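You operate a simulated robot arm through the tools that you are given. There is no shell and no other tool. Be economical: measure what you need, move in short steps, check, and stop when the job is done.

The job below is to be done with a simulated two-armed robot. You get a single attempt, and the scene is never put back.

Task
Set the striker height for the orange heel holder by its label.
Fine: latch the raised striker (0.7 joule) before you open the door; free the yellow lever, turn the height dial, lock the lever, shut the door; the motor stays off. Where these are worked on the way, their far stop is far enough and under half their travel is too little: yellow lever.

The check looks at the end state, three seconds after you hand in, the way a careful person would. Anything else that was tipped, shoved, dropped, spilled or broken makes it a failure.

Robot
Two 7-joint arms with fingered hands on one trunk, on a base that drives. Base frame: it is fixed to the floor where the robot stands at the start and does not move with it; the origin is under the middle of the robot, x ahead of it, y to its left, z up. Lengths are in cm, angles in rad, forces in N, time in s.
The left shoulder is at the start at [7, 13.2, 119.2], the right one opposite. With the tool pointing down near the work surface each hand reaches from about 36 to 64 cm from the robot's upright axis, wherever it stands, measured 20 degrees to its own side. Places, roughly: height dial [110, -20, 120]; latch knob [70, 0, 130]; wide clear door [90, -20, 120]; yellow lever [100, -30, 100]. Payload 2.3 kg a hand.
The TCP of each hand is the grasp point between the finger pads, 2.5 cm short of the fingertips. In the tool frame z runs along the fingers and y along their closing line. The gripper opens to 8.8 cm. The gripper's body begins 2.9 cm behind the TCP. The gripper is a hand of 3 fingers: y runs from the thumb to the fingers, the wrist lies at [-1.3, -9.7, -16.2] in the tool frame.
Orientation is that of the tool frame in the base frame, as a unit quaternion [w, x, y, z]. With the fingers straight down and the wrist toward the robot, the tool's x, y and z point along [0, 1, 0], [1, 0, 0] and [0, 0, -1] of the base frame.

Tools
- The arms move only by the tool drive_tool. It takes "left_deltas", "right_deltas" or both (then of equal length, played together; a hand with none holds still); each is a list that holds one entry, the list of rows, each a list of 6 numbers: the shift along the tool's x, y, z in cm, then the turn, a rotation vector about the tool's x, y, z in rad. In form: [[[tx, ty, tz, rx, ry, rz], ...]]. A call has 1 to 10 rows; each row is the pose to reach, as a shift and turn from the pose commanded when the call began, along the tool's axes at that moment. Each row takes 0.2 s and may step no farther than 5 cm and 0.15 rad from the row before; otherwise, the whole call is refused. A pose out of reach is approached as far as the arm can. The call stops where the force on the tool passes 60 N (or 10 N more than at its start, if that is more) or the arm is blocked; 0.2 s more then pass. In this call time passes only in rows, and 0.2 s behind the last. It gives the time, the measured TCP pose, the force on the tool (base axes), the opening and the grip force at its end, in the units of the frame above (readings bear some noise), with the torque about the TCP (base axes, N m) and any sound that the robot's microphone picked up.
- Cameras (640 x 400 px; columns grow to the right, rows downward): "scene" is now at [14.45, -1.22, 153.53]; the picture's right is [-0.20, -0.98, -0.00], its down [-0.43, 0.09, -0.90] and it looks along [0.88, -0.18, -0.44] (base axes); focal length 231 px, centre (320, 200). "left" rides on the left gripper at [-5.8, -8.5, -9.9] in its tool frame; the picture's right is [-0.67, -0.35, 0.66], its down [0.69, -0.63, 0.37] and it looks along [0.29, 0.69, 0.66] (tool axes); focal length 261 px, centre (320, 200). "right" rides on the right gripper at [5.8, -8.5, -9.9] in its tool frame; the picture's right is [-0.67, 0.35, -0.66], its down [-0.69, -0.63, 0.37] and it looks along [-0.28, 0.69, 0.66] (tool axes); focal length 261 px, centre (320, 200). There is no depth. A picture from a camera that has moved, and an enlarged one, comes with that camera's place and axes in the base frame and with its lens. The place of the scene camera against the robot may be out by one fixed shift of up to 1.2 cm in any direction.
- capture(camera): a new picture of that camera. It takes no simulated time.
- slide_trunk(by): slides the trunk up (or, below 0, down) by that many cm; the arms and the scene camera ride with it, the base frame stays. It gives what a move gives, with no picture.
- roll_base(legs): drives the robot by 1 to 6 legs, each [ahead, left, turn to the left] in cm, cm and rad, along the robot's own axes; the way and the turn of a leg run together, so that a leg with both is an arc; at most 150 cm and 3.142 rad a leg. The arms and the cameras ride along, it lands a little off, and it stops where it bumps. It gives what a move gives.
- finger_targets(index, middle, thumb_bend, thumb_turn, hand): sets how far each is bent, from 0 (flat) to 100 (curled in); at 30 the hand is open as for a grip, at 70 the pads meet at the TCP. One left out holds its place. A second passes; each finger stops where it meets its share of the squeeze, and holds until it gets a number again. It is the only way to open and close the hand. It gives what a move gives, with no picture; readings hold the bend of each and the force on the fingers (four entries, about 0 where the hand has none), thumb and palm. thumb_turn goes from beside the hand (0) to across from the fingers (100), as for a grip.
- pan_tilt(pan, tilt): turns the head with the scene camera to pan (to the left, within 1.501 rad either way) and tilt (down, from -0.506 to 1.204), counted from straight ahead of the robot. It gives what a move gives.
- enlarge(camera, box): a new picture of the part [left, top, right, bottom] of that camera's present view, enlarged. It takes no simulated time.
- close_job(): hands the job in; it is judged then, once.

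Work in short steps. Places have to be worked out from the pictures, the camera data and where the tool is seen: move nearer, look again, correct. Check each grasp and each placing, and mend what went wrong. You have 120 turns and 108 pictures in all, those below and enlarged ones among them. Open the grippers and draw the arms clear of the work before you hand the job in, unless the task says otherwise; then end with one line.

The tools are called by a JSON object that holds its "api" and its "payload". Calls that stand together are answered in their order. drive_tool: Moves the arms, as the interface text tells. Its arguments: {"type":"object","properties":{"left_deltas":{"type":"array"},"right_deltas":{"type":"array"}},"required":[]} The other tools are called the same way: slide_trunk (by) slides the trunk up or down; finger_targets (index, middle, thumb_bend, thumb_turn, hand) moves the fingers one by one; roll_base (legs) drives the base; pan_tilt (pan, tilt) turns the head that bears the scene camera; capture (camera) takes a picture; enlarge (camera, box) takes an enlarged picture of a part of a camera's view; close_job () hands the job in.

At the start:

```text
clock: 0.0
left_tool_pos: [32.52, 4.0, 138.92]
left_tool_rot: [0.001, 0.707, 0.707, -0.001]
left_ft_force: [-0.1, 0.4, 0.5]
left_wrist_torque: [0.05, -0.02, -0.02]
left_width: 8.77
left_gripper_force: 0.0
left_shape: jaw
left_bend: [30.0, 30.0, 30.0, 98.0]
left_finger forces: [0.0, 0.0, 0.0, 0.0, 0.1, 0.0]
right_tool_pos: [30.06, -28.64, 138.83]
right_tool_rot: [0.0, 0.707, 0.707, 0.0]
right_ft_force: [-0.3, -0.1, 0.2]
right_wrist_torque: [0.02, -0.02, -0.03]
right_width: 8.78
right_gripper_force: 0.0
right_shape: jaw
right_bend: [30.0, 30.0, 30.0, 98.0]
right_finger forces: [0.0, 0.1, 0.1, 0.0, 0.0, 0.1]
trunk travel left (down, up): [-75.0, 9.0]
robot x, y, heading: [-0.3, -0.03, -0.0]
head pan, tilt: [-0.197, 0.456]
```

scene: 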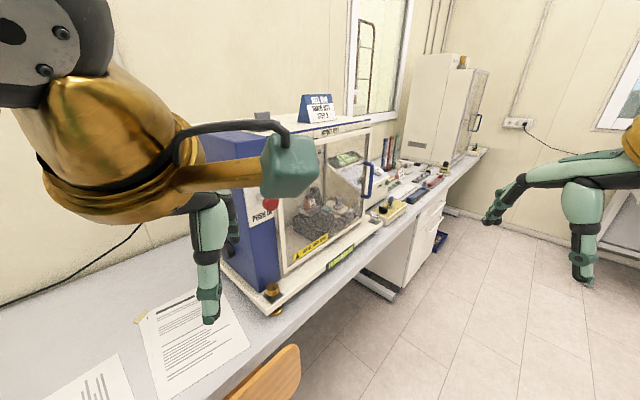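
right: 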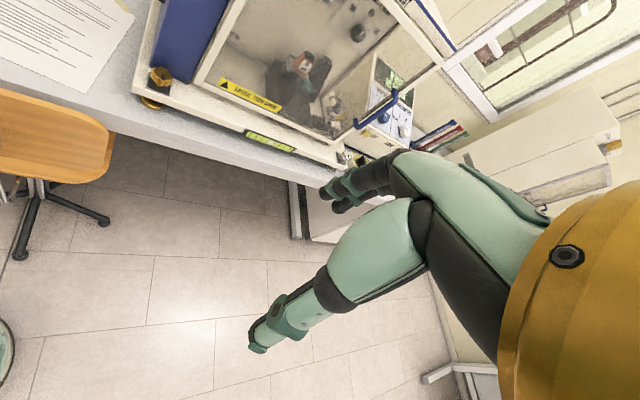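
left: 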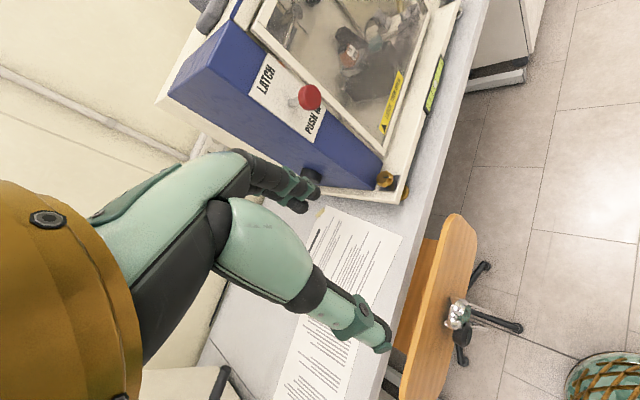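

The machine is ahead, with a red latch knob on its left (near) side and a clear door on its front with a blue handle. I'll enlarge the views to read the labels.

{"api": "enlarge", "payload": {"camera": "scene", "box": [200, 80, 420, 320]}}

{"api": "enlarge", "payload": {"camera": "left", "box": [160, 0, 480, 220]}}

{"api": "enlarge", "payload": {"camera": "right", "box": [120, 0, 440, 200]}}

```text
1.67 times, centred on (310, 200) of scene
camera zoom: at [14.45, -1.22, 153.53], right [-0.2, -0.98, 0.0], down [-0.43, 0.09, -0.9], along [0.88, -0.18, -0.44], focal length 385 px, centre (337, 200)
```

zoom: 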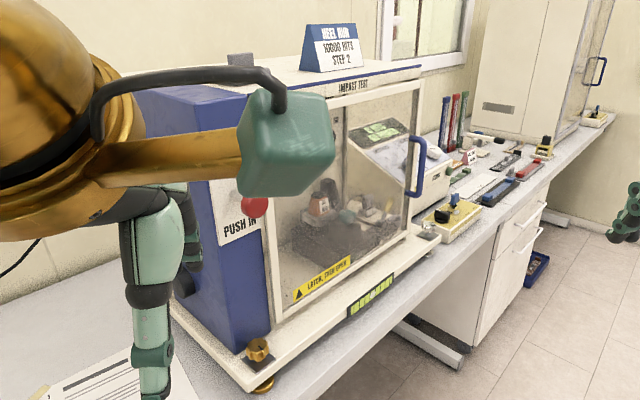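

```text
1.82 times, centred on (320, 110) of left
camera zoom: at [23.99, -1.73, 148.74], right [-0.35, -0.67, -0.66], down [-0.63, 0.68, -0.37], along [0.69, 0.28, -0.66], focal length 474 px, centre (320, 364)
```

zoom: 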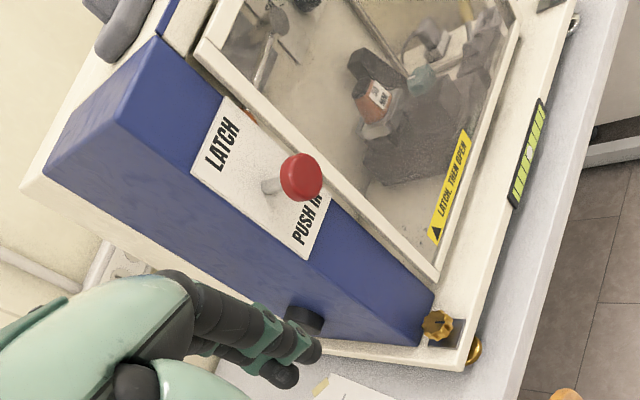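

```text
2.00 times, centred on (280, 100) of right
camera zoom: at [21.52, -23.03, 148.76], right [0.35, -0.67, 0.66], down [-0.63, -0.69, -0.37], along [0.69, -0.28, -0.66], focal length 521 px, centre (400, 400)
```

zoom: 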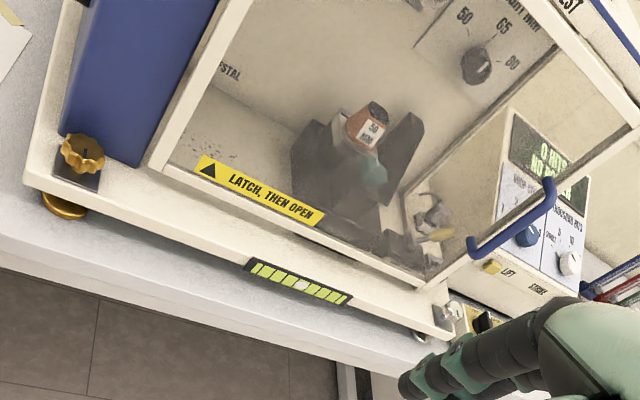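

The orange holder bears a label and the dial inside reads 50/65/80. I'll zoom on those.

{"api": "enlarge", "payload": {"camera": "right", "box": [220, 0, 320, 110]}}

{"api": "enlarge", "payload": {"camera": "right", "box": [310, 0, 430, 150]}}

{"api": "enlarge", "payload": {"camera": "scene", "box": [280, 90, 420, 240]}}

{"api": "enlarge", "payload": {"camera": "left", "box": [240, 0, 440, 130]}}

```text
3.64 times, centred on (270, 55) of right
camera zoom: at [21.52, -23.03, 148.76], right [0.35, -0.67, 0.66], down [-0.63, -0.69, -0.37], along [0.69, -0.28, -0.66], focal length 948 px, centre (502, 727)
```

zoom: 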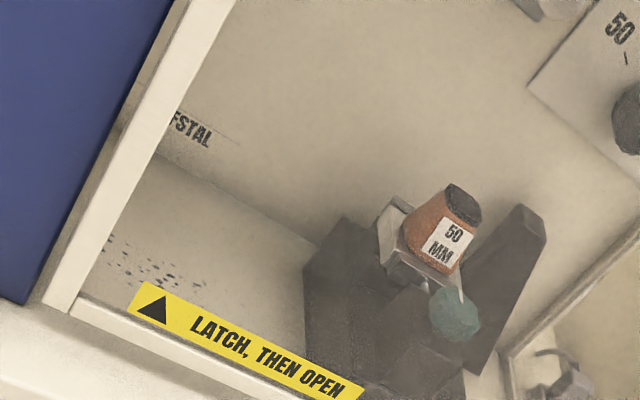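

```text
2.67 times, centred on (370, 75) of right
camera zoom: at [21.52, -23.03, 148.76], right [0.35, -0.67, 0.66], down [-0.63, -0.69, -0.37], along [0.69, -0.28, -0.66], focal length 695 px, centre (187, 533)
```

zoom: 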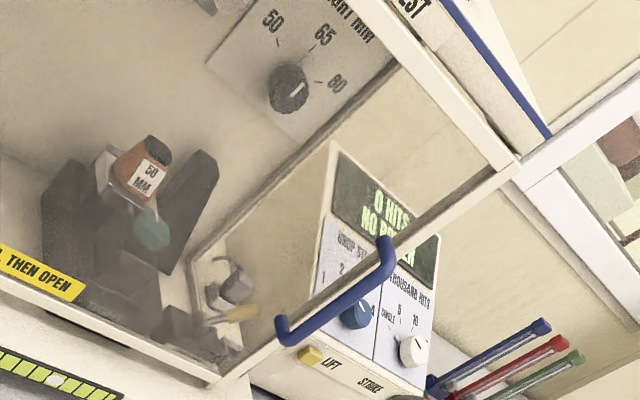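

```text
2.67 times, centred on (350, 165) of scene
camera zoom: at [14.45, -1.22, 153.53], right [-0.2, -0.98, 0.0], down [-0.43, 0.09, -0.9], along [0.88, -0.18, -0.44], focal length 616 px, centre (240, 293)
```

zoom: 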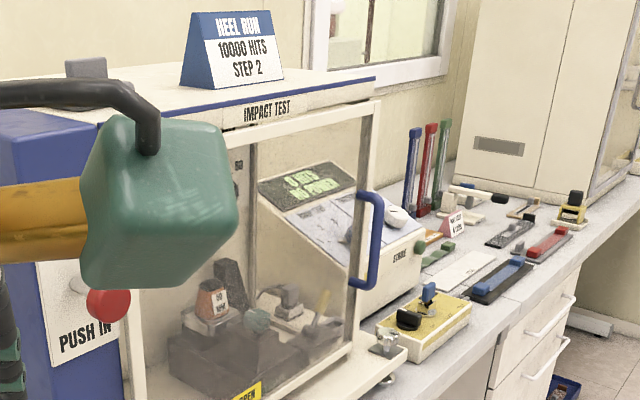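

```text
3.08 times, centred on (340, 65) of left
camera zoom: at [23.99, -1.73, 148.74], right [-0.35, -0.67, -0.66], down [-0.63, 0.68, -0.37], along [0.69, 0.28, -0.66], focal length 802 px, centre (258, 615)
```

zoom: 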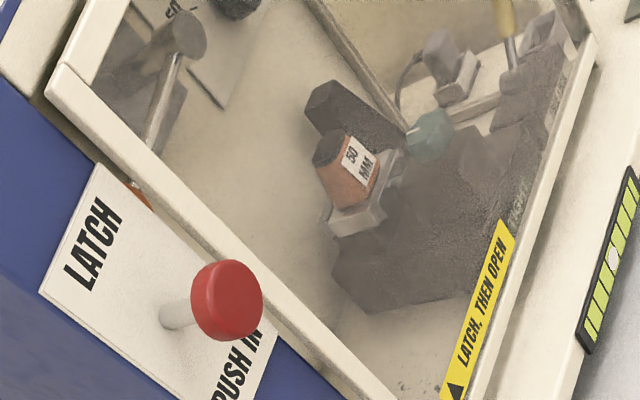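

The label says 50 mm. The machine front faces roughly (-0.88,-0.47), so I'll turn the robot 0.49 rad left and slide right to stand before it, at a distance.

{"api": "roll_base", "payload": {"legs": [[0, 0, 0.49], [0, -42, 0]]}}

{"api": "pan_tilt", "payload": {"pan": 0, "tilt": 0.45}}

{"api": "capture", "payload": {"camera": "scene"}}

{"api": "capture", "payload": {"camera": "right"}}

{"api": "capture", "payload": {"camera": "left"}}

```text
clock: 4.0
left_tool_pos: [46.47, -17.75, 138.82]
left_tool_rot: [0.002, 0.512, 0.859, -0.001]
left_ft_force: [0.3, -0.2, -0.2]
left_wrist_torque: [0.01, -0.01, -0.02]
left_width: 8.73
left_gripper_force: 0.0
left_shape: jaw
left_bend: [30.0, 30.0, 30.0, 98.0]
left_finger forces: [0.1, 0.1, 0.1, 0.0, 0.1, 0.0]
right_tool_pos: [59.84, -47.92, 138.84]
right_tool_rot: [0.001, 0.512, 0.859, 0.0]
right_ft_force: [0.3, 0.0, 0.6]
right_wrist_torque: [0.0, 0.0, -0.02]
right_width: 8.78
right_gripper_force: 0.1
right_shape: jaw
right_bend: [30.0, 30.0, 30.0, 98.0]
right_finger forces: [0.1, 0.0, 0.0, 0.0, 0.0, 0.1]
trunk travel left (down, up): [-75.0, 9.0]
robot x, y, heading: [19.68, -36.89, 0.494]
head pan, tilt: [-0.197, 0.456]
```

```text
clock: 4.7
left_tool_pos: [46.55, -18.26, 138.74]
left_tool_rot: [0.001, 0.512, 0.859, 0.0]
left_ft_force: [0.5, 0.1, 0.4]
left_wrist_torque: [0.01, -0.02, -0.01]
left_width: 8.76
left_gripper_force: 0.0
left_shape: jaw
left_bend: [30.0, 30.0, 30.0, 98.0]
left_finger forces: [0.0, 0.1, 0.0, 0.0, 0.0, 0.0]
right_tool_pos: [60.09, -48.18, 138.85]
right_tool_rot: [0.0, 0.512, 0.859, 0.0]
right_ft_force: [1.1, -0.8, -0.7]
right_wrist_torque: [-0.02, -0.03, -0.02]
right_width: 8.72
right_gripper_force: 0.1
right_shape: jaw
right_bend: [30.0, 30.0, 30.0, 98.0]
right_finger forces: [0.1, 0.0, 0.1, 0.0, 0.0, 0.1]
trunk travel left (down, up): [-75.0, 9.0]
robot x, y, heading: [20.09, -37.24, 0.496]
head pan, tilt: [0.0, 0.45]
```

```text
97 pictures are left
camera scene: at [32.86, -29.72, 153.58], right [0.47, -0.88, 0.0], down [-0.38, -0.21, -0.9], along [0.79, 0.43, -0.44], focal length 231 px, centre (320, 200)
```

scene: 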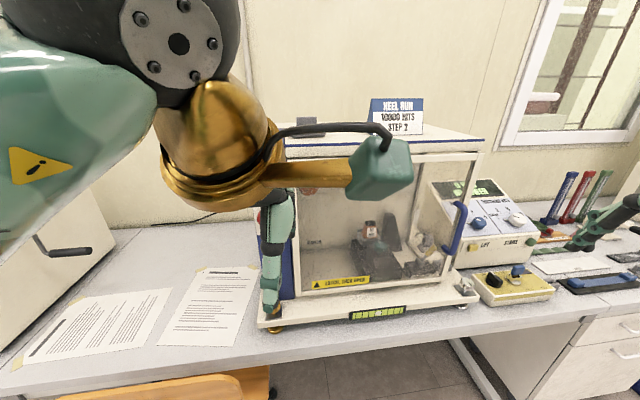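

```text
96 pictures are left
camera right: at [49.73, -47.1, 148.76], right [0.62, -0.42, 0.66], down [-0.23, -0.9, -0.37], along [0.75, 0.08, -0.66], focal length 261 px, centre (320, 200)
```

right: 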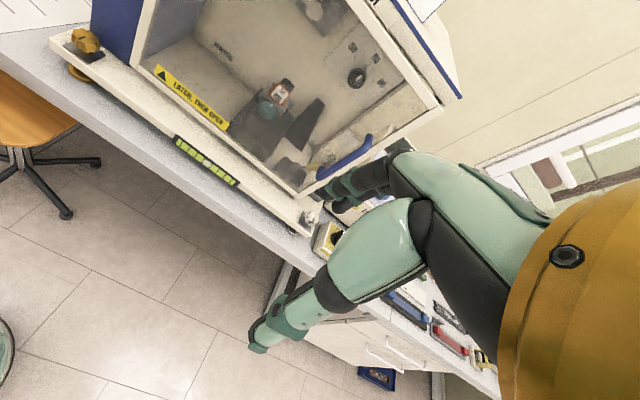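

```text
95 pictures are left
camera left: at [41.86, -27.14, 148.75], right [0.01, -0.76, -0.65], down [-0.88, 0.3, -0.37], along [0.48, 0.58, -0.66], focal length 261 px, centre (320, 200)
```

left: 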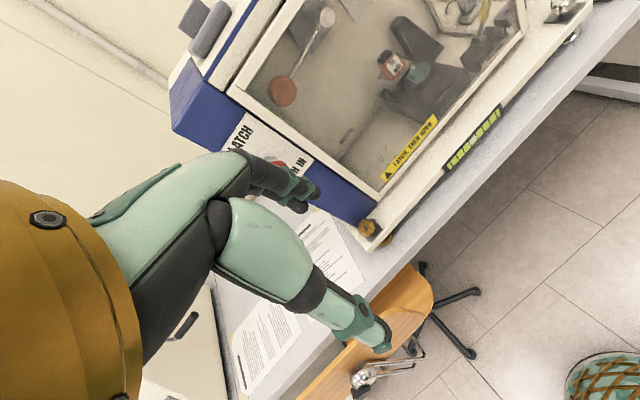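

The robot stands squarely before the machine now. I'll zoom on details: door, hinge and handle, chamber.

{"api": "enlarge", "payload": {"camera": "scene", "box": [250, 130, 490, 330]}}

{"api": "enlarge", "payload": {"camera": "right", "box": [200, 0, 440, 200]}}

{"api": "enlarge", "payload": {"camera": "left", "box": [160, 0, 400, 200]}}

```text
2.00 times, centred on (370, 230) of scene
camera zoom: at [32.86, -29.72, 153.58], right [0.47, -0.88, 0.0], down [-0.38, -0.21, -0.9], along [0.79, 0.43, -0.44], focal length 462 px, centre (220, 140)
```

zoom: 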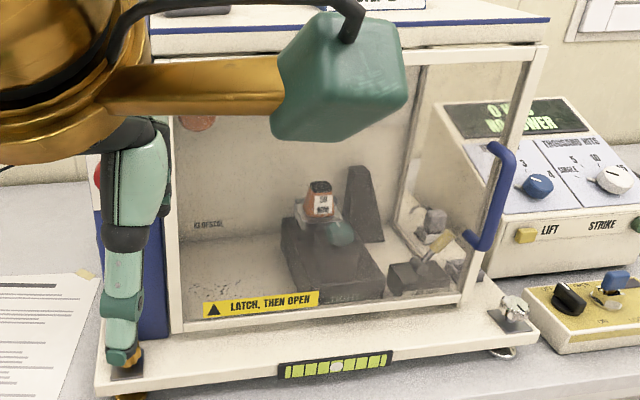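

```text
2.00 times, centred on (320, 100) of right
camera zoom: at [49.73, -47.1, 148.76], right [0.62, -0.42, 0.66], down [-0.23, -0.9, -0.37], along [0.75, 0.08, -0.66], focal length 521 px, centre (320, 400)
```

zoom: 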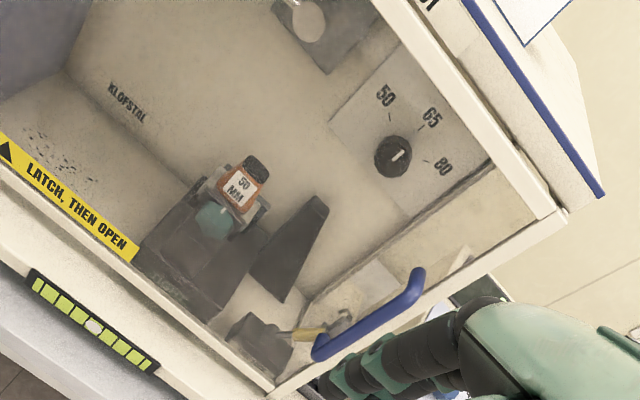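

```text
2.00 times, centred on (280, 100) of left
camera zoom: at [41.86, -27.14, 148.75], right [0.01, -0.76, -0.65], down [-0.88, 0.3, -0.37], along [0.48, 0.58, -0.66], focal length 521 px, centre (400, 400)
```

zoom: 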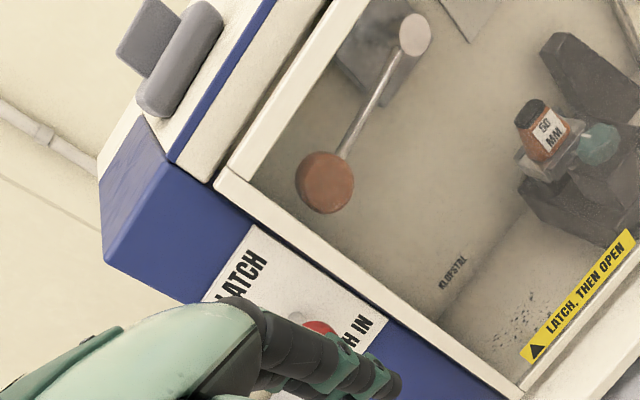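

Stereo gives: door plane from hinge side (72,-3) to handle side (97.5,-37.5), machine yaw ≈0.62 rad, latch knob ≈(67,0,128), dial ≈(111.7,-18,123) currently at 65, lever ≈(104,-32,105). I turn the base to heading 0.62 and begin to swing the left tool to point forward.

{"api": "roll_base", "payload": {"legs": [[0, 0, 0.125]]}}

{"api": "drive_tool", "payload": {"left_deltas": [[[0, 1, 0, -0.15, 0, 0], [0, 2, 0, -0.3, 0, 0], [0, 3, 0, -0.45, 0, 0], [0, 4, 0, -0.6, 0, 0], [0, 5, 0, -0.75, 0, 0], [0, 6, 0, -0.9, 0, 0], [0, 7, 0, -1.05, 0, 0], [0, 8, 0, -1.2, 0, 0], [0, 9, 0, -1.35, 0, 0], [0, 10, 0, -1.5, 0, 0]]]}}

{"api": "finger_targets", "payload": {"hand": "left", "index": 70, "middle": 70, "thumb_bend": 70}}

{"api": "capture", "payload": {"camera": "left"}}

{"api": "capture", "payload": {"camera": "scene"}}

```text
clock: 5.7
left_tool_pos: [44.19, -15.14, 138.71]
left_tool_rot: [-0.001, 0.459, 0.889, -0.001]
left_ft_force: [-0.2, -0.2, 1.0]
left_wrist_torque: [0.03, -0.03, 0.0]
left_width: 8.76
left_gripper_force: 0.0
left_shape: jaw
left_bend: [30.0, 30.0, 30.0, 98.0]
left_finger forces: [0.0, 0.1, 0.1, 0.0, 0.1, 0.0]
right_tool_pos: [61.06, -43.37, 138.8]
right_tool_rot: [-0.001, 0.459, 0.889, 0.0]
right_ft_force: [-0.5, 0.1, 0.2]
right_wrist_torque: [0.02, 0.02, -0.03]
right_width: 8.75
right_gripper_force: 0.1
right_shape: jaw
right_bend: [30.0, 30.0, 30.0, 98.0]
right_finger forces: [0.0, 0.1, 0.1, 0.0, 0.0, 0.1]
trunk travel left (down, up): [-75.0, 9.0]
robot x, y, heading: [19.84, -37.01, 0.62]
head pan, tilt: [0.0, 0.45]
```

```text
clock: 7.9
left_tool_pos: [52.49, -9.17, 138.77]
left_tool_rot: [0.312, 0.336, 0.65, 0.606]
left_ft_force: [0.1, 0.1, 0.2]
left_wrist_torque: [0.0, -0.03, 0.02]
left_width: 8.76
left_gripper_force: 0.0
left_shape: jaw
left_bend: [30.0, 30.0, 30.0, 98.0]
left_finger forces: [0.1, 0.0, 0.0, 0.0, 0.1, 0.0]
right_tool_pos: [61.24, -43.06, 138.73]
right_tool_rot: [0.0, 0.459, 0.888, -0.001]
right_ft_force: [0.5, -0.1, -0.1]
right_wrist_torque: [0.01, -0.01, 0.01]
right_width: 8.75
right_gripper_force: 0.0
right_shape: jaw
right_bend: [30.0, 30.0, 30.0, 98.0]
right_finger forces: [0.1, 0.0, 0.0, 0.1, 0.1, 0.0]
trunk travel left (down, up): [-75.0, 9.0]
robot x, y, heading: [19.49, -37.23, 0.618]
head pan, tilt: [0.0, 0.45]
```

```text
clock: 8.9
left_tool_pos: [52.3, -9.1, 138.93]
left_tool_rot: [0.313, 0.335, 0.65, 0.605]
left_ft_force: [0.2, 0.6, 0.5]
left_wrist_torque: [0.0, 0.0, 0.04]
left_width: 0.0
left_gripper_force: 0.0
left_shape: fingers
left_bend: [70.0, 70.0, 70.0, 98.0]
left_finger forces: [0.0, 0.0, 0.0, 0.0, 0.1, 0.0]
right_tool_pos: [60.95, -43.08, 138.84]
right_tool_rot: [0.001, 0.459, 0.889, 0.0]
right_ft_force: [0.2, 0.3, 0.8]
right_wrist_torque: [0.01, -0.02, 0.0]
right_width: 8.75
right_gripper_force: 0.0
right_shape: jaw
right_bend: [30.0, 30.0, 30.0, 98.0]
right_finger forces: [0.0, 0.0, 0.1, 0.0, 0.0, 0.1]
trunk travel left (down, up): [-75.0, 9.0]
robot x, y, heading: [19.82, -37.25, 0.619]
head pan, tilt: [0.0, 0.45]
```

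```text
91 pictures are left
camera left: at [46.98, -19.92, 131.06], right [0.9, -0.18, -0.39], down [-0.14, 0.74, -0.65], along [0.41, 0.64, 0.65], focal length 261 px, centre (320, 200)
```

left: 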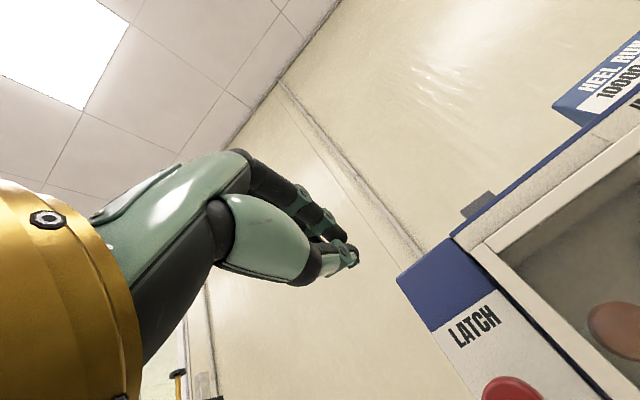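

```text
90 pictures are left
camera scene: at [31.92, -28.25, 153.59], right [0.58, -0.82, 0.0], down [-0.35, -0.25, -0.9], along [0.73, 0.52, -0.44], focal length 231 px, centre (320, 200)
```

scene: 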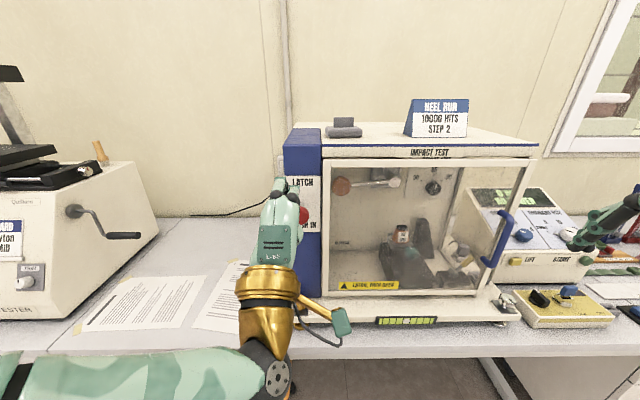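

The view is clear: knob ≈(66,0.2,128.4), 16 cm ahead and 10.5 cm below my left TCP. I lower the hand in line with it.

{"api": "drive_tool", "payload": {"left_deltas": [[[-0.1, -3.5, 0.2, -0.03, 0, 0], [-0.3, -7, 0.5, -0.07, 0, 0], [-0.4, -10.5, 0.7, -0.07, 0, 0], [-0.4, -10.4, 3.7, -0.07, 0, 0], [-0.4, -10.2, 6.7, -0.07, 0, 0]]]}}

{"api": "capture", "payload": {"camera": "left"}}

{"api": "enlarge", "payload": {"camera": "scene", "box": [220, 130, 380, 270]}}

```text
clock: 10.1
left_tool_pos: [57.51, -5.95, 127.98]
left_tool_rot: [0.324, 0.324, 0.629, 0.628]
left_ft_force: [-0.4, 0.5, 0.2]
left_wrist_torque: [-0.01, 0.02, -0.02]
left_width: 0.0
left_gripper_force: 0.1
left_shape: fingers
left_bend: [70.0, 70.0, 70.0, 98.0]
left_finger forces: [0.0, 0.0, 0.0, 0.1, 0.0, 0.0]
right_tool_pos: [61.17, -43.06, 138.7]
right_tool_rot: [0.0, 0.459, 0.889, -0.001]
right_ft_force: [-0.1, 0.4, 0.8]
right_wrist_torque: [0.02, -0.01, -0.01]
right_width: 8.76
right_gripper_force: 0.1
right_shape: jaw
right_bend: [30.0, 30.0, 30.0, 98.0]
right_finger forces: [0.0, 0.1, 0.0, 0.0, 0.0, 0.0]
trunk travel left (down, up): [-75.0, 9.0]
robot x, y, heading: [20.11, -37.01, 0.621]
head pan, tilt: [0.0, 0.45]
```

```text
89 pictures are left
camera left: at [52.69, -16.4, 119.53], right [0.92, -0.17, -0.35], down [-0.1, 0.77, -0.63], along [0.37, 0.62, 0.69], focal length 261 px, centre (320, 200)
```

left: 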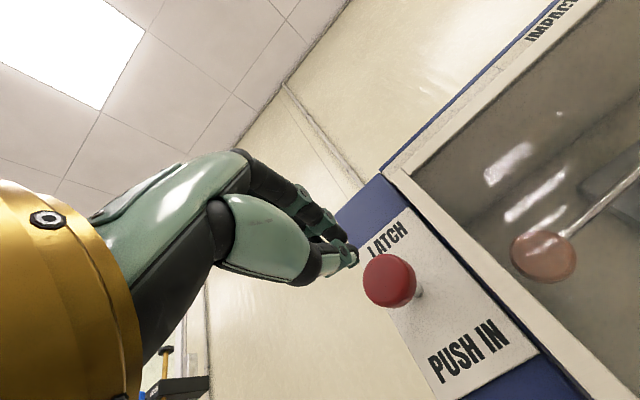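

```text
2.86 times, centred on (300, 200) of scene
camera zoom: at [32.08, -28.16, 153.57], right [0.58, -0.82, 0.0], down [-0.36, -0.25, -0.9], along [0.73, 0.52, -0.44], focal length 660 px, centre (377, 200)
```

zoom: 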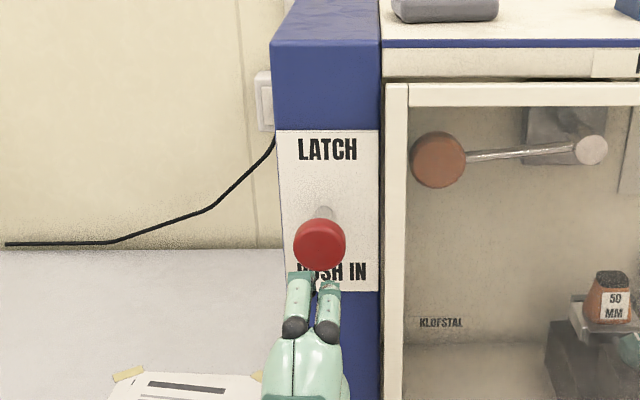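

Knob is about 7.5 cm ahead of the fingertips, ~0.9 cm left and 0.4 up. I advance close to contact and push slowly.

{"api": "drive_tool", "payload": {"left_deltas": [[[0.5, 0.2, 2, 0, 0, 0], [0.9, 0.4, 4, 0, 0, 0], [0.9, 0.4, 6, 0, 0, 0], [0.9, 0.4, 7, 0, 0, 0], [0.9, 0.4, 7.5, 0, 0, 0], [0.9, 0.4, 8, 0, 0, 0], [0.9, 0.4, 8.5, 0, 0, 0]]]}}

{"api": "capture", "payload": {"camera": "left"}}

{"api": "enlarge", "payload": {"camera": "scene", "box": [220, 130, 380, 270]}}

```text
clock: 11.7
left_tool_pos: [63.73, -0.41, 128.49]
left_tool_rot: [0.325, 0.324, 0.629, 0.627]
left_ft_force: [0.0, -0.6, 0.9]
left_wrist_torque: [-0.01, -0.03, 0.01]
left_width: 0.01
left_gripper_force: 0.1
left_shape: fingers
left_bend: [70.0, 70.0, 70.0, 98.0]
left_finger forces: [0.1, 0.0, 0.1, 0.0, 0.0, 0.1]
right_tool_pos: [60.92, -43.05, 138.67]
right_tool_rot: [0.001, 0.459, 0.889, -0.001]
right_ft_force: [-0.2, 0.1, 0.7]
right_wrist_torque: [0.02, -0.02, -0.01]
right_width: 8.74
right_gripper_force: 0.0
right_shape: jaw
right_bend: [30.0, 30.0, 30.0, 98.0]
right_finger forces: [0.0, 0.1, 0.0, 0.1, 0.1, 0.1]
trunk travel left (down, up): [-75.0, 9.0]
robot x, y, heading: [19.81, -36.68, 0.616]
head pan, tilt: [0.0, 0.45]
```

```text
87 pictures are left
camera left: at [58.94, -10.84, 120.03], right [0.92, -0.17, -0.35], down [-0.1, 0.77, -0.63], along [0.37, 0.62, 0.69], focal length 261 px, centre (320, 200)
```

left: 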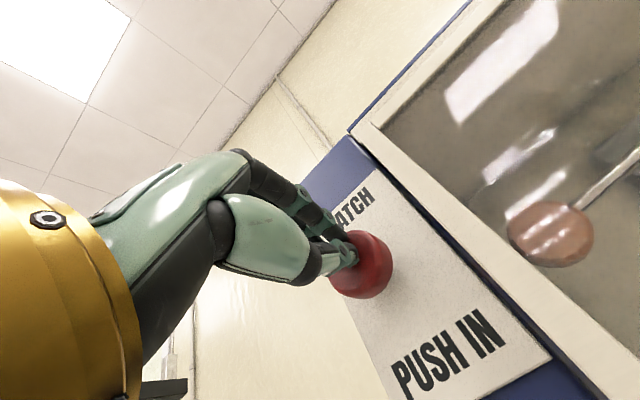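

```text
2.86 times, centred on (300, 200) of scene
camera zoom: at [31.88, -28.29, 153.59], right [0.58, -0.82, 0.0], down [-0.35, -0.25, -0.9], along [0.73, 0.52, -0.43], focal length 660 px, centre (377, 200)
```

zoom: 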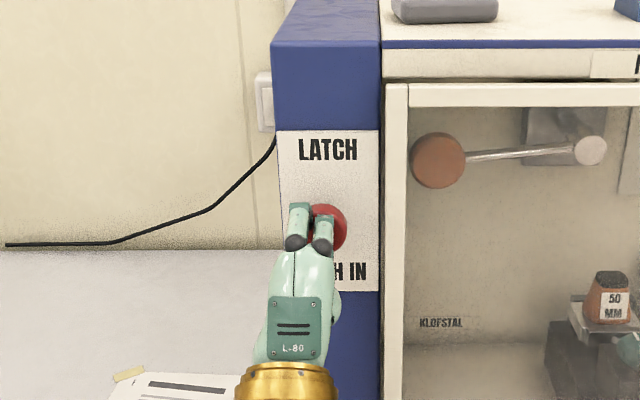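

The fingertips are at the knob, slightly to its left. I shift 0.6 right and push on slowly.

{"api": "drive_tool", "payload": {"left_deltas": [[[-0.6, 0, 0, 0, 0, 0], [-0.6, 0, 0.5, 0, 0, 0], [-0.6, 0, 1, 0, 0, 0], [-0.6, 0, 1.5, 0, 0, 0], [-0.6, 0, 2, 0, 0, 0], [-0.6, 0, 2.5, 0, 0, 0], [-0.6, 0, 3, 0, 0, 0]]]}}

{"api": "capture", "payload": {"camera": "left"}}

```text
clock: 13.3
left_tool_pos: [64.33, -0.99, 130.1]
left_tool_rot: [0.329, 0.321, 0.62, 0.636]
left_ft_force: [-43.9, -32.9, -9.3]
left_wrist_torque: [-0.94, 1.29, -0.09]
left_width: 1.2
left_gripper_force: 27.7
left_shape: fingers
left_bend: [70.0, 70.0, 64.0, 98.0]
left_finger forces: [0.1, 0.1, 0.1, 0.1, 55.1, 0.1]
right_tool_pos: [58.44, -45.05, 139.54]
right_tool_rot: [0.006, 0.458, 0.889, 0.012]
right_ft_force: [0.1, -0.2, -0.7]
right_wrist_torque: [-0.01, -0.02, 0.02]
right_width: 8.78
right_gripper_force: 0.1
right_shape: jaw
right_bend: [30.0, 30.0, 30.0, 98.0]
right_finger forces: [0.0, 0.1, 0.0, 0.1, 0.1, 0.0]
trunk travel left (down, up): [-75.0, 9.0]
robot x, y, heading: [19.73, -36.99, 0.618]
head pan, tilt: [0.0, 0.45]
```

```text
85 pictures are left
camera left: at [59.48, -11.34, 121.31], right [0.93, -0.16, -0.33], down [-0.08, 0.78, -0.62], along [0.36, 0.6, 0.71], focal length 261 px, centre (320, 200)
```

left: 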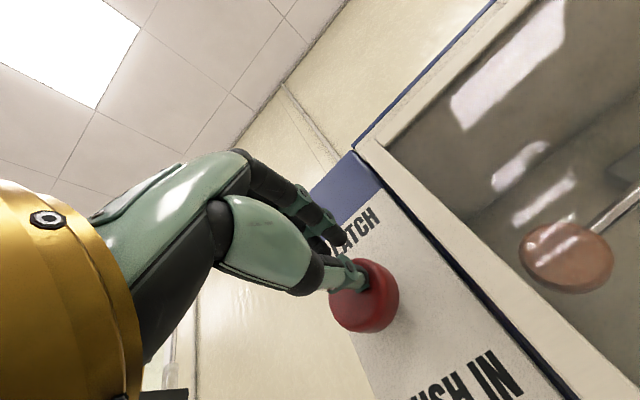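

Thumb took 55 N with the hand being pushed up. I back off and check whether the knob moved.

{"api": "drive_tool", "payload": {"left_deltas": [[[0, 0, -2, 0, 0, 0], [0, 0, -4, 0, 0, 0], [0, -1, -6, 0, 0, 0], [0, -1, -8, 0, 0, 0]]]}}

{"api": "capture", "payload": {"camera": "left"}}

{"api": "enlarge", "payload": {"camera": "scene", "box": [220, 130, 380, 270]}}

```text
clock: 14.3
left_tool_pos: [59.97, -3.81, 127.7]
left_tool_rot: [0.324, 0.323, 0.629, 0.629]
left_ft_force: [-0.3, 0.4, 0.8]
left_wrist_torque: [0.03, 0.03, -0.01]
left_width: 0.01
left_gripper_force: 0.1
left_shape: fingers
left_bend: [70.0, 70.0, 70.0, 98.0]
left_finger forces: [0.0, 0.0, 0.1, 0.0, 0.0, 0.0]
right_tool_pos: [60.96, -43.04, 138.78]
right_tool_rot: [0.0, 0.459, 0.888, 0.001]
right_ft_force: [-0.2, 0.7, 0.4]
right_wrist_torque: [0.0, -0.01, 0.0]
right_width: 8.76
right_gripper_force: 0.0
right_shape: jaw
right_bend: [30.0, 30.0, 30.0, 98.0]
right_finger forces: [0.0, 0.1, 0.1, 0.1, 0.0, 0.0]
trunk travel left (down, up): [-75.0, 9.0]
robot x, y, heading: [20.03, -37.17, 0.619]
head pan, tilt: [0.0, 0.45]
```

```text
84 pictures are left
camera left: at [55.14, -14.26, 119.15], right [0.92, -0.17, -0.35], down [-0.1, 0.77, -0.63], along [0.37, 0.62, 0.69], focal length 261 px, centre (320, 200)
```

left: 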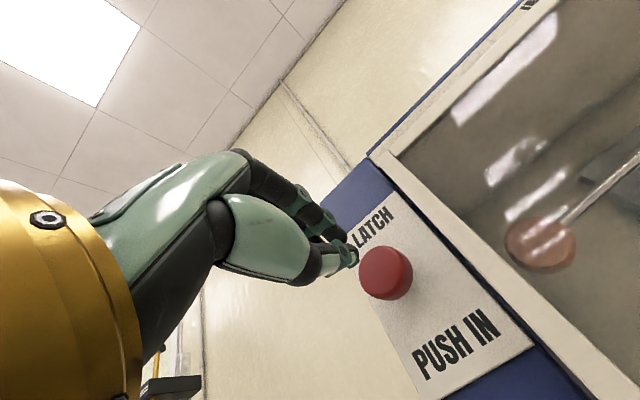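

```text
2.86 times, centred on (300, 200) of scene
camera zoom: at [31.86, -28.32, 153.6], right [0.58, -0.82, 0.0], down [-0.35, -0.25, -0.9], along [0.73, 0.52, -0.43], focal length 660 px, centre (377, 200)
```

zoom: 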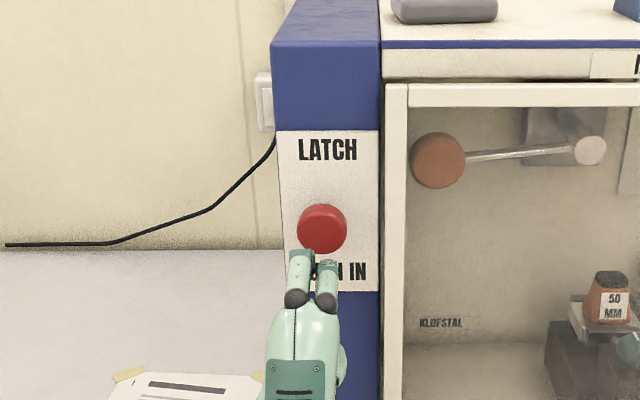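

The knob has moved in (its shaft no longer shows). I zoom to check it is fully home.

{"api": "enlarge", "payload": {"camera": "left", "box": [330, 200, 480, 330]}}

```text
3.08 times, centred on (405, 265) of left
camera zoom: at [55.14, -14.26, 119.15], right [0.92, -0.17, -0.35], down [-0.1, 0.77, -0.63], along [0.37, 0.62, 0.69], focal length 802 px, centre (58, 0)
```

zoom: 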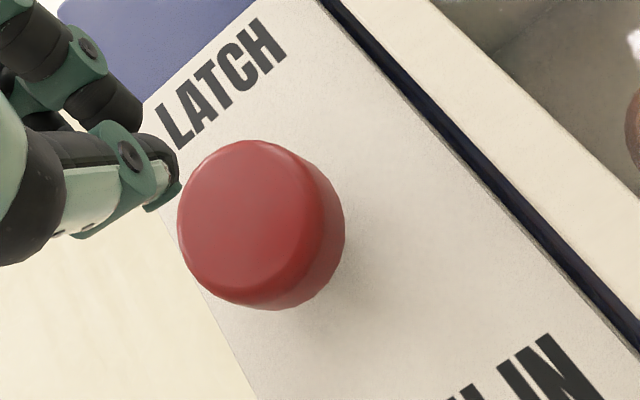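

It looks nearly home. I push once more with the hand slightly lower, so fingers share the load, to be sure it is at its stop.

{"api": "drive_tool", "payload": {"left_deltas": [[[0, -0.5, 2, 0, 0, 0], [0, -0.5, 4, 0, 0, 0], [0, -0.5, 5, 0, 0, 0], [0, -0.5, 5.5, 0, 0, 0], [0, -0.5, 6, 0, 0, 0], [0, -0.5, 6.5, 0, 0, 0], [0, -0.5, 7, 0, 0, 0], [0, -0.5, 7.5, 0, 0, 0], [0, -0.5, 8, 0, 0, 0], [0, -0.5, 8.5, 0, 0, 0]]]}}

{"api": "drive_tool", "payload": {"left_deltas": [[[0, 0, -3, 0, 0, 0], [0, 0, -6, 0, 0, 0], [0, 0, -9, 0, 0, 0], [0, 0, -12, 0, 0, 0]]]}}

{"api": "enlarge", "payload": {"camera": "scene", "box": [220, 130, 380, 270]}}

```text
clock: 16.5
left_tool_pos: [63.47, -0.19, 128.5]
left_tool_rot: [0.321, 0.316, 0.623, 0.64]
left_ft_force: [-37.2, -35.3, -8.2]
left_wrist_torque: [-0.88, 1.06, -0.64]
left_width: 1.14
left_gripper_force: 25.4
left_shape: fingers
left_bend: [70.0, 70.0, 66.0, 92.0]
left_finger forces: [0.1, 0.0, 0.0, 0.0, 51.7, 0.1]
right_tool_pos: [58.2, -44.71, 139.31]
right_tool_rot: [0.003, 0.449, 0.894, 0.012]
right_ft_force: [0.9, -0.4, 0.3]
right_wrist_torque: [-0.02, 0.01, 0.03]
right_width: 8.77
right_gripper_force: 0.1
right_shape: jaw
right_bend: [30.0, 30.0, 30.0, 98.0]
right_finger forces: [0.0, 0.0, 0.0, 0.0, 0.1, 0.0]
trunk travel left (down, up): [-75.0, 9.0]
robot x, y, heading: [18.98, -36.98, 0.635]
head pan, tilt: [0.0, 0.45]
```

```text
clock: 17.5
left_tool_pos: [57.25, -5.68, 126.95]
left_tool_rot: [0.325, 0.324, 0.629, 0.628]
left_ft_force: [0.5, -0.3, 0.4]
left_wrist_torque: [-0.03, 0.02, -0.05]
left_width: 0.01
left_gripper_force: 0.1
left_shape: fingers
left_bend: [70.0, 70.0, 70.0, 98.0]
left_finger forces: [0.0, 0.0, 0.0, 0.0, 0.0, 0.0]
right_tool_pos: [61.0, -42.98, 138.73]
right_tool_rot: [0.0, 0.458, 0.889, 0.0]
right_ft_force: [0.0, 0.4, -0.3]
right_wrist_torque: [0.01, 0.0, 0.0]
right_width: 8.75
right_gripper_force: 0.1
right_shape: jaw
right_bend: [30.0, 30.0, 30.0, 98.0]
right_finger forces: [0.0, 0.0, 0.1, 0.0, 0.0, 0.0]
trunk travel left (down, up): [-75.0, 9.0]
robot x, y, heading: [19.81, -36.74, 0.618]
head pan, tilt: [0.0, 0.45]
```

```text
2.86 times, centred on (300, 200) of scene
camera zoom: at [31.87, -28.13, 153.59], right [0.58, -0.82, 0.0], down [-0.35, -0.25, -0.9], along [0.73, 0.52, -0.44], focal length 660 px, centre (377, 200)
```

zoom: 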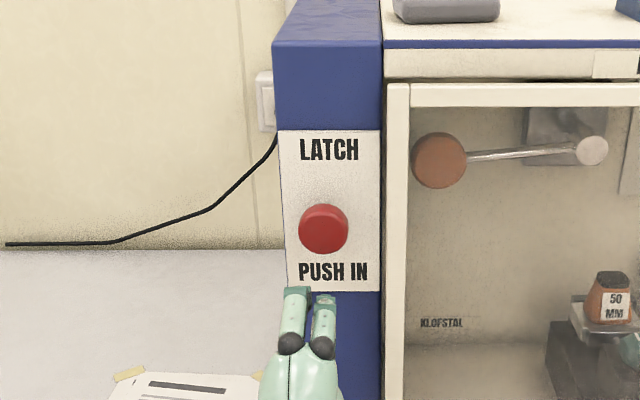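

The knob stays at the same depth: latched. Next, slide the base 49 cm right so the left hand faces the handle, open the hand and roll it so its closing line is horizontal.

{"api": "roll_base", "payload": {"legs": [[-3, 0, 0], [0, -49, 0]]}}

{"api": "finger_targets", "payload": {"hand": "left", "index": 30, "middle": 30, "thumb_bend": 30}}

{"api": "drive_tool", "payload": {"left_deltas": [[[0, 0, 0, 0, 0, 0.15], [0, 0, 0, 0, 0, 0.3], [0, 0, 0, 0, 0, 0.45], [0, 0, 0, 0, 0, 0.6], [0, 0, 0, 0, 0, 0.75], [0, 0, 0, 0, 0, 0.9], [0, 0, 0, 0, 0, 1.05], [0, 0, 0, 0, 0, 1.2], [0, 0, 0, 0, 0, 1.35], [0, 0, 0, 0, 0, 1.5]]]}}

{"api": "capture", "payload": {"camera": "left"}}

{"api": "capture", "payload": {"camera": "scene"}}

```text
clock: 20.8
left_tool_pos: [83.19, -47.53, 126.97]
left_tool_rot: [0.324, 0.323, 0.629, 0.629]
left_ft_force: [0.2, -0.2, -0.3]
left_wrist_torque: [0.01, 0.04, 0.0]
left_width: 0.0
left_gripper_force: 0.1
left_shape: fingers
left_bend: [70.0, 70.0, 70.0, 98.0]
left_finger forces: [0.0, 0.1, 0.1, 0.1, 0.1, 0.1]
right_tool_pos: [87.02, -84.99, 138.87]
right_tool_rot: [0.001, 0.459, 0.889, 0.0]
right_ft_force: [0.3, 0.2, 0.3]
right_wrist_torque: [-0.03, -0.02, -0.02]
right_width: 8.78
right_gripper_force: 0.1
right_shape: jaw
right_bend: [30.0, 30.0, 30.0, 98.0]
right_finger forces: [0.1, 0.1, 0.0, 0.0, 0.1, 0.0]
trunk travel left (down, up): [-75.0, 9.0]
robot x, y, heading: [45.74, -78.82, 0.612]
head pan, tilt: [0.0, 0.45]
```

```text
clock: 21.8
left_tool_pos: [83.26, -47.79, 127.11]
left_tool_rot: [0.326, 0.325, 0.628, 0.627]
left_ft_force: [0.1, -0.8, 0.7]
left_wrist_torque: [0.01, 0.03, -0.01]
left_width: 8.43
left_gripper_force: 0.1
left_shape: fingers
left_bend: [30.0, 30.0, 30.0, 98.0]
left_finger forces: [0.0, 0.0, 0.0, 0.0, 0.0, 0.0]
right_tool_pos: [87.11, -84.96, 138.68]
right_tool_rot: [0.0, 0.458, 0.889, 0.0]
right_ft_force: [-0.1, -0.3, 0.0]
right_wrist_torque: [-0.04, 0.02, 0.0]
right_width: 8.74
right_gripper_force: 0.1
right_shape: jaw
right_bend: [30.0, 30.0, 30.0, 98.0]
right_finger forces: [0.1, 0.0, 0.1, 0.1, 0.0, 0.0]
trunk travel left (down, up): [-75.0, 9.0]
robot x, y, heading: [45.84, -78.98, 0.617]
head pan, tilt: [0.0, 0.45]
```

```text
clock: 24.0
left_tool_pos: [83.29, -47.68, 127.15]
left_tool_rot: [-0.19, 0.665, 0.24, 0.681]
left_ft_force: [0.8, -0.1, 0.2]
left_wrist_torque: [-0.01, 0.0, 0.0]
left_width: 8.44
left_gripper_force: 0.1
left_shape: fingers
left_bend: [30.0, 30.0, 30.0, 98.0]
left_finger forces: [0.0, 0.0, 0.0, 0.0, 0.0, 0.1]
right_tool_pos: [87.17, -85.06, 138.71]
right_tool_rot: [0.0, 0.459, 0.889, 0.0]
right_ft_force: [-0.3, 0.2, 0.8]
right_wrist_torque: [-0.05, 0.0, -0.02]
right_width: 8.78
right_gripper_force: 0.0
right_shape: jaw
right_bend: [30.0, 30.0, 30.0, 98.0]
right_finger forces: [0.0, 0.0, 0.0, 0.0, 0.0, 0.0]
trunk travel left (down, up): [-75.0, 9.0]
robot x, y, heading: [46.25, -78.92, 0.619]
head pan, tilt: [0.0, 0.45]
```

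```text
80 pictures are left
camera left: at [70.46, -46.91, 120.74], right [0.36, 0.62, -0.69], down [-0.09, 0.76, 0.64], along [0.93, -0.17, 0.34], focal length 261 px, centre (320, 200)
```

left: 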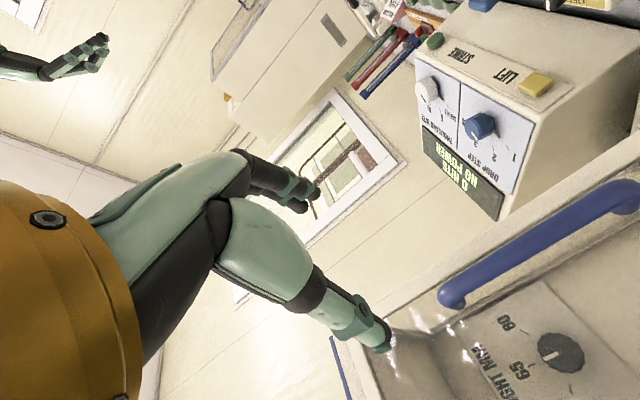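

```text
79 pictures are left
camera scene: at [58.02, -70.22, 153.59], right [0.58, -0.82, 0.0], down [-0.35, -0.25, -0.9], along [0.73, 0.52, -0.44], focal length 231 px, centre (320, 200)
```

scene: 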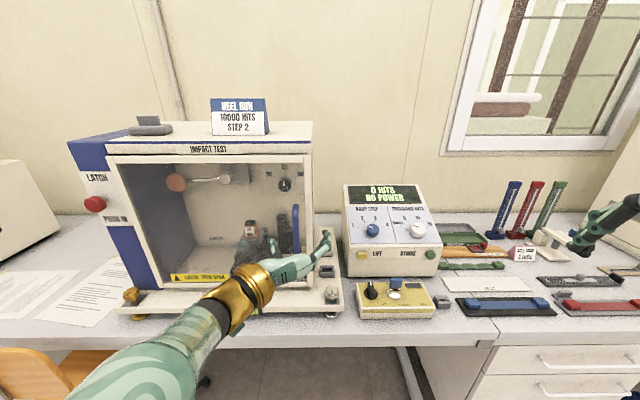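

Good view: handle ≈(95.8,-36.9), z 112–126. I lower the hand to z≈119, align, and advance part of the way.

{"api": "drive_tool", "payload": {"left_deltas": [[[-2.7, -0.5, 0, 0, 0, 0.07], [-5.4, -1, 0, 0, 0, 0.07], [-8, -1.5, 1, 0, 0, 0.07], [-8, -1.5, 4, 0, 0, 0.07], [-8, -1.5, 7, 0, 0, 0.07]]]}}

{"api": "capture", "payload": {"camera": "left"}}

{"api": "enlarge", "payload": {"camera": "scene", "box": [220, 150, 380, 310]}}

```text
clock: 25.2
left_tool_pos: [88.65, -42.86, 118.66]
left_tool_rot: [-0.216, 0.674, 0.214, 0.673]
left_ft_force: [-0.3, 0.1, 0.0]
left_wrist_torque: [-0.04, 0.0, 0.02]
left_width: 8.44
left_gripper_force: 0.1
left_shape: fingers
left_bend: [30.0, 30.0, 30.0, 98.0]
left_finger forces: [0.0, 0.0, 0.0, 0.1, 0.0, 0.0]
right_tool_pos: [87.23, -84.9, 138.76]
right_tool_rot: [-0.001, 0.458, 0.889, -0.001]
right_ft_force: [0.0, -0.3, -0.3]
right_wrist_torque: [0.0, 0.02, -0.02]
right_width: 8.75
right_gripper_force: 0.0
right_shape: jaw
right_bend: [30.0, 30.0, 30.0, 98.0]
right_finger forces: [0.0, 0.0, 0.0, 0.0, 0.0, 0.0]
trunk travel left (down, up): [-75.0, 9.0]
robot x, y, heading: [45.77, -78.86, 0.619]
head pan, tilt: [0.0, 0.45]
```

```text
78 pictures are left
camera left: at [75.55, -41.68, 113.0], right [0.33, 0.67, -0.67], down [-0.06, 0.72, 0.69], along [0.94, -0.18, 0.28], focal length 261 px, centre (320, 200)
```

left: 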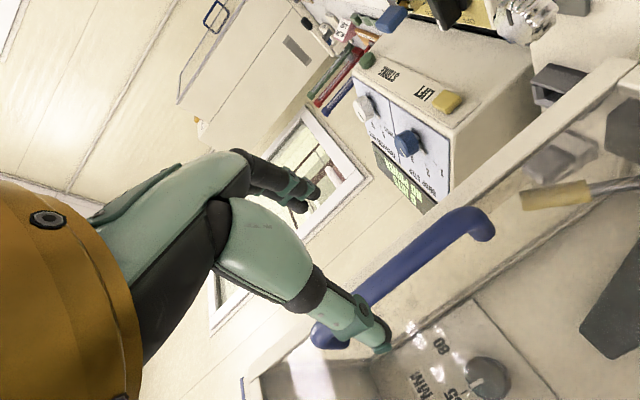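

```text
2.50 times, centred on (300, 230) of scene
camera zoom: at [58.21, -70.12, 153.57], right [0.58, -0.82, 0.0], down [-0.36, -0.25, -0.9], along [0.73, 0.52, -0.44], focal length 577 px, centre (370, 125)
```

zoom: 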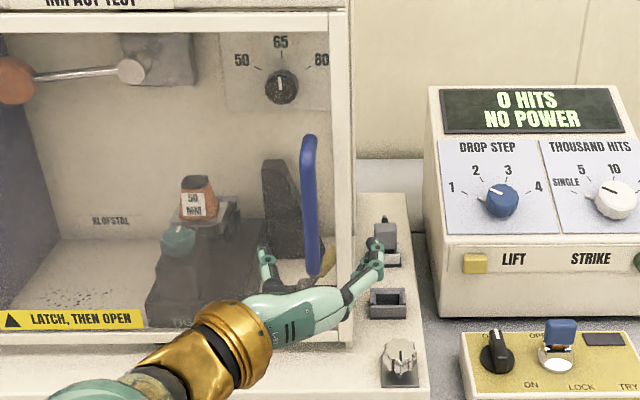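

Handle bar is ≈7 cm ahead and 1.5 cm left of the TCP; the dial clearly stands at 65. I advance around the bar, stopping just short.

{"api": "drive_tool", "payload": {"left_deltas": [[[0, -1, 1, 0, 0, 0], [0, -1.5, 3, 0, 0, 0], [0, -1.5, 4.5, 0, 0, 0], [0, -1.5, 5.5, 0, 0, 0]]]}}

{"api": "finger_targets", "payload": {"hand": "left", "index": 75, "middle": 75, "thumb_bend": 75}}

{"api": "capture", "payload": {"camera": "left"}}

{"api": "enlarge", "payload": {"camera": "scene", "box": [220, 150, 380, 310]}}

```text
clock: 26.2
left_tool_pos: [92.16, -38.55, 118.74]
left_tool_rot: [-0.215, 0.674, 0.216, 0.673]
left_ft_force: [-0.1, -0.1, 0.0]
left_wrist_torque: [-0.01, 0.03, 0.02]
left_width: 8.45
left_gripper_force: 0.0
left_shape: fingers
left_bend: [30.0, 30.0, 30.0, 98.0]
left_finger forces: [0.0, 0.0, 0.0, 0.0, 0.0, 0.0]
right_tool_pos: [86.96, -85.13, 138.75]
right_tool_rot: [0.0, 0.459, 0.888, 0.001]
right_ft_force: [0.1, -0.4, 0.6]
right_wrist_torque: [-0.01, 0.02, 0.0]
right_width: 8.74
right_gripper_force: 0.2
right_shape: jaw
right_bend: [30.0, 30.0, 30.0, 98.0]
right_finger forces: [0.1, 0.1, 0.0, 0.0, 0.1, 0.0]
trunk travel left (down, up): [-75.0, 9.0]
robot x, y, heading: [46.23, -79.04, 0.613]
head pan, tilt: [0.0, 0.45]
```

```text
clock: 27.2
left_tool_pos: [92.51, -38.77, 118.87]
left_tool_rot: [-0.215, 0.675, 0.214, 0.673]
left_ft_force: [3.9, -3.7, 0.7]
left_wrist_torque: [-0.01, 0.05, -0.07]
left_width: 0.01
left_gripper_force: 8.6
left_shape: fingers
left_bend: [74.0, 73.0, 71.0, 97.0]
left_finger forces: [5.7, 4.7, 0.1, 0.0, 5.7, 0.0]
right_tool_pos: [87.45, -85.36, 138.77]
right_tool_rot: [-0.002, 0.46, 0.888, 0.001]
right_ft_force: [0.8, 0.0, -0.5]
right_wrist_torque: [0.01, 0.06, -0.02]
right_width: 8.73
right_gripper_force: 0.1
right_shape: jaw
right_bend: [30.0, 30.0, 30.0, 98.0]
right_finger forces: [0.1, 0.0, 0.0, 0.1, 0.0, 0.0]
trunk travel left (down, up): [-75.0, 9.0]
robot x, y, heading: [45.86, -79.06, 0.616]
head pan, tilt: [0.0, 0.45]
```

```text
76 pictures are left
camera left: at [79.34, -37.55, 113.16], right [0.33, 0.66, -0.67], down [-0.06, 0.72, 0.69], along [0.94, -0.18, 0.28], focal length 261 px, centre (320, 200)
```

left: 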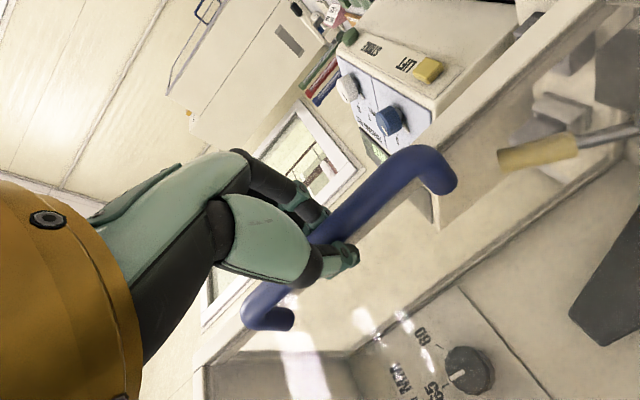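

```text
2.50 times, centred on (300, 230) of scene
camera zoom: at [58.36, -70.52, 153.58], right [0.58, -0.82, 0.0], down [-0.36, -0.25, -0.9], along [0.73, 0.52, -0.44], focal length 577 px, centre (370, 125)
```

zoom: 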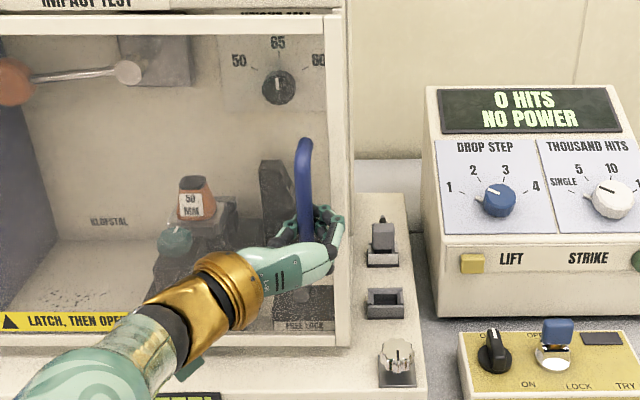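

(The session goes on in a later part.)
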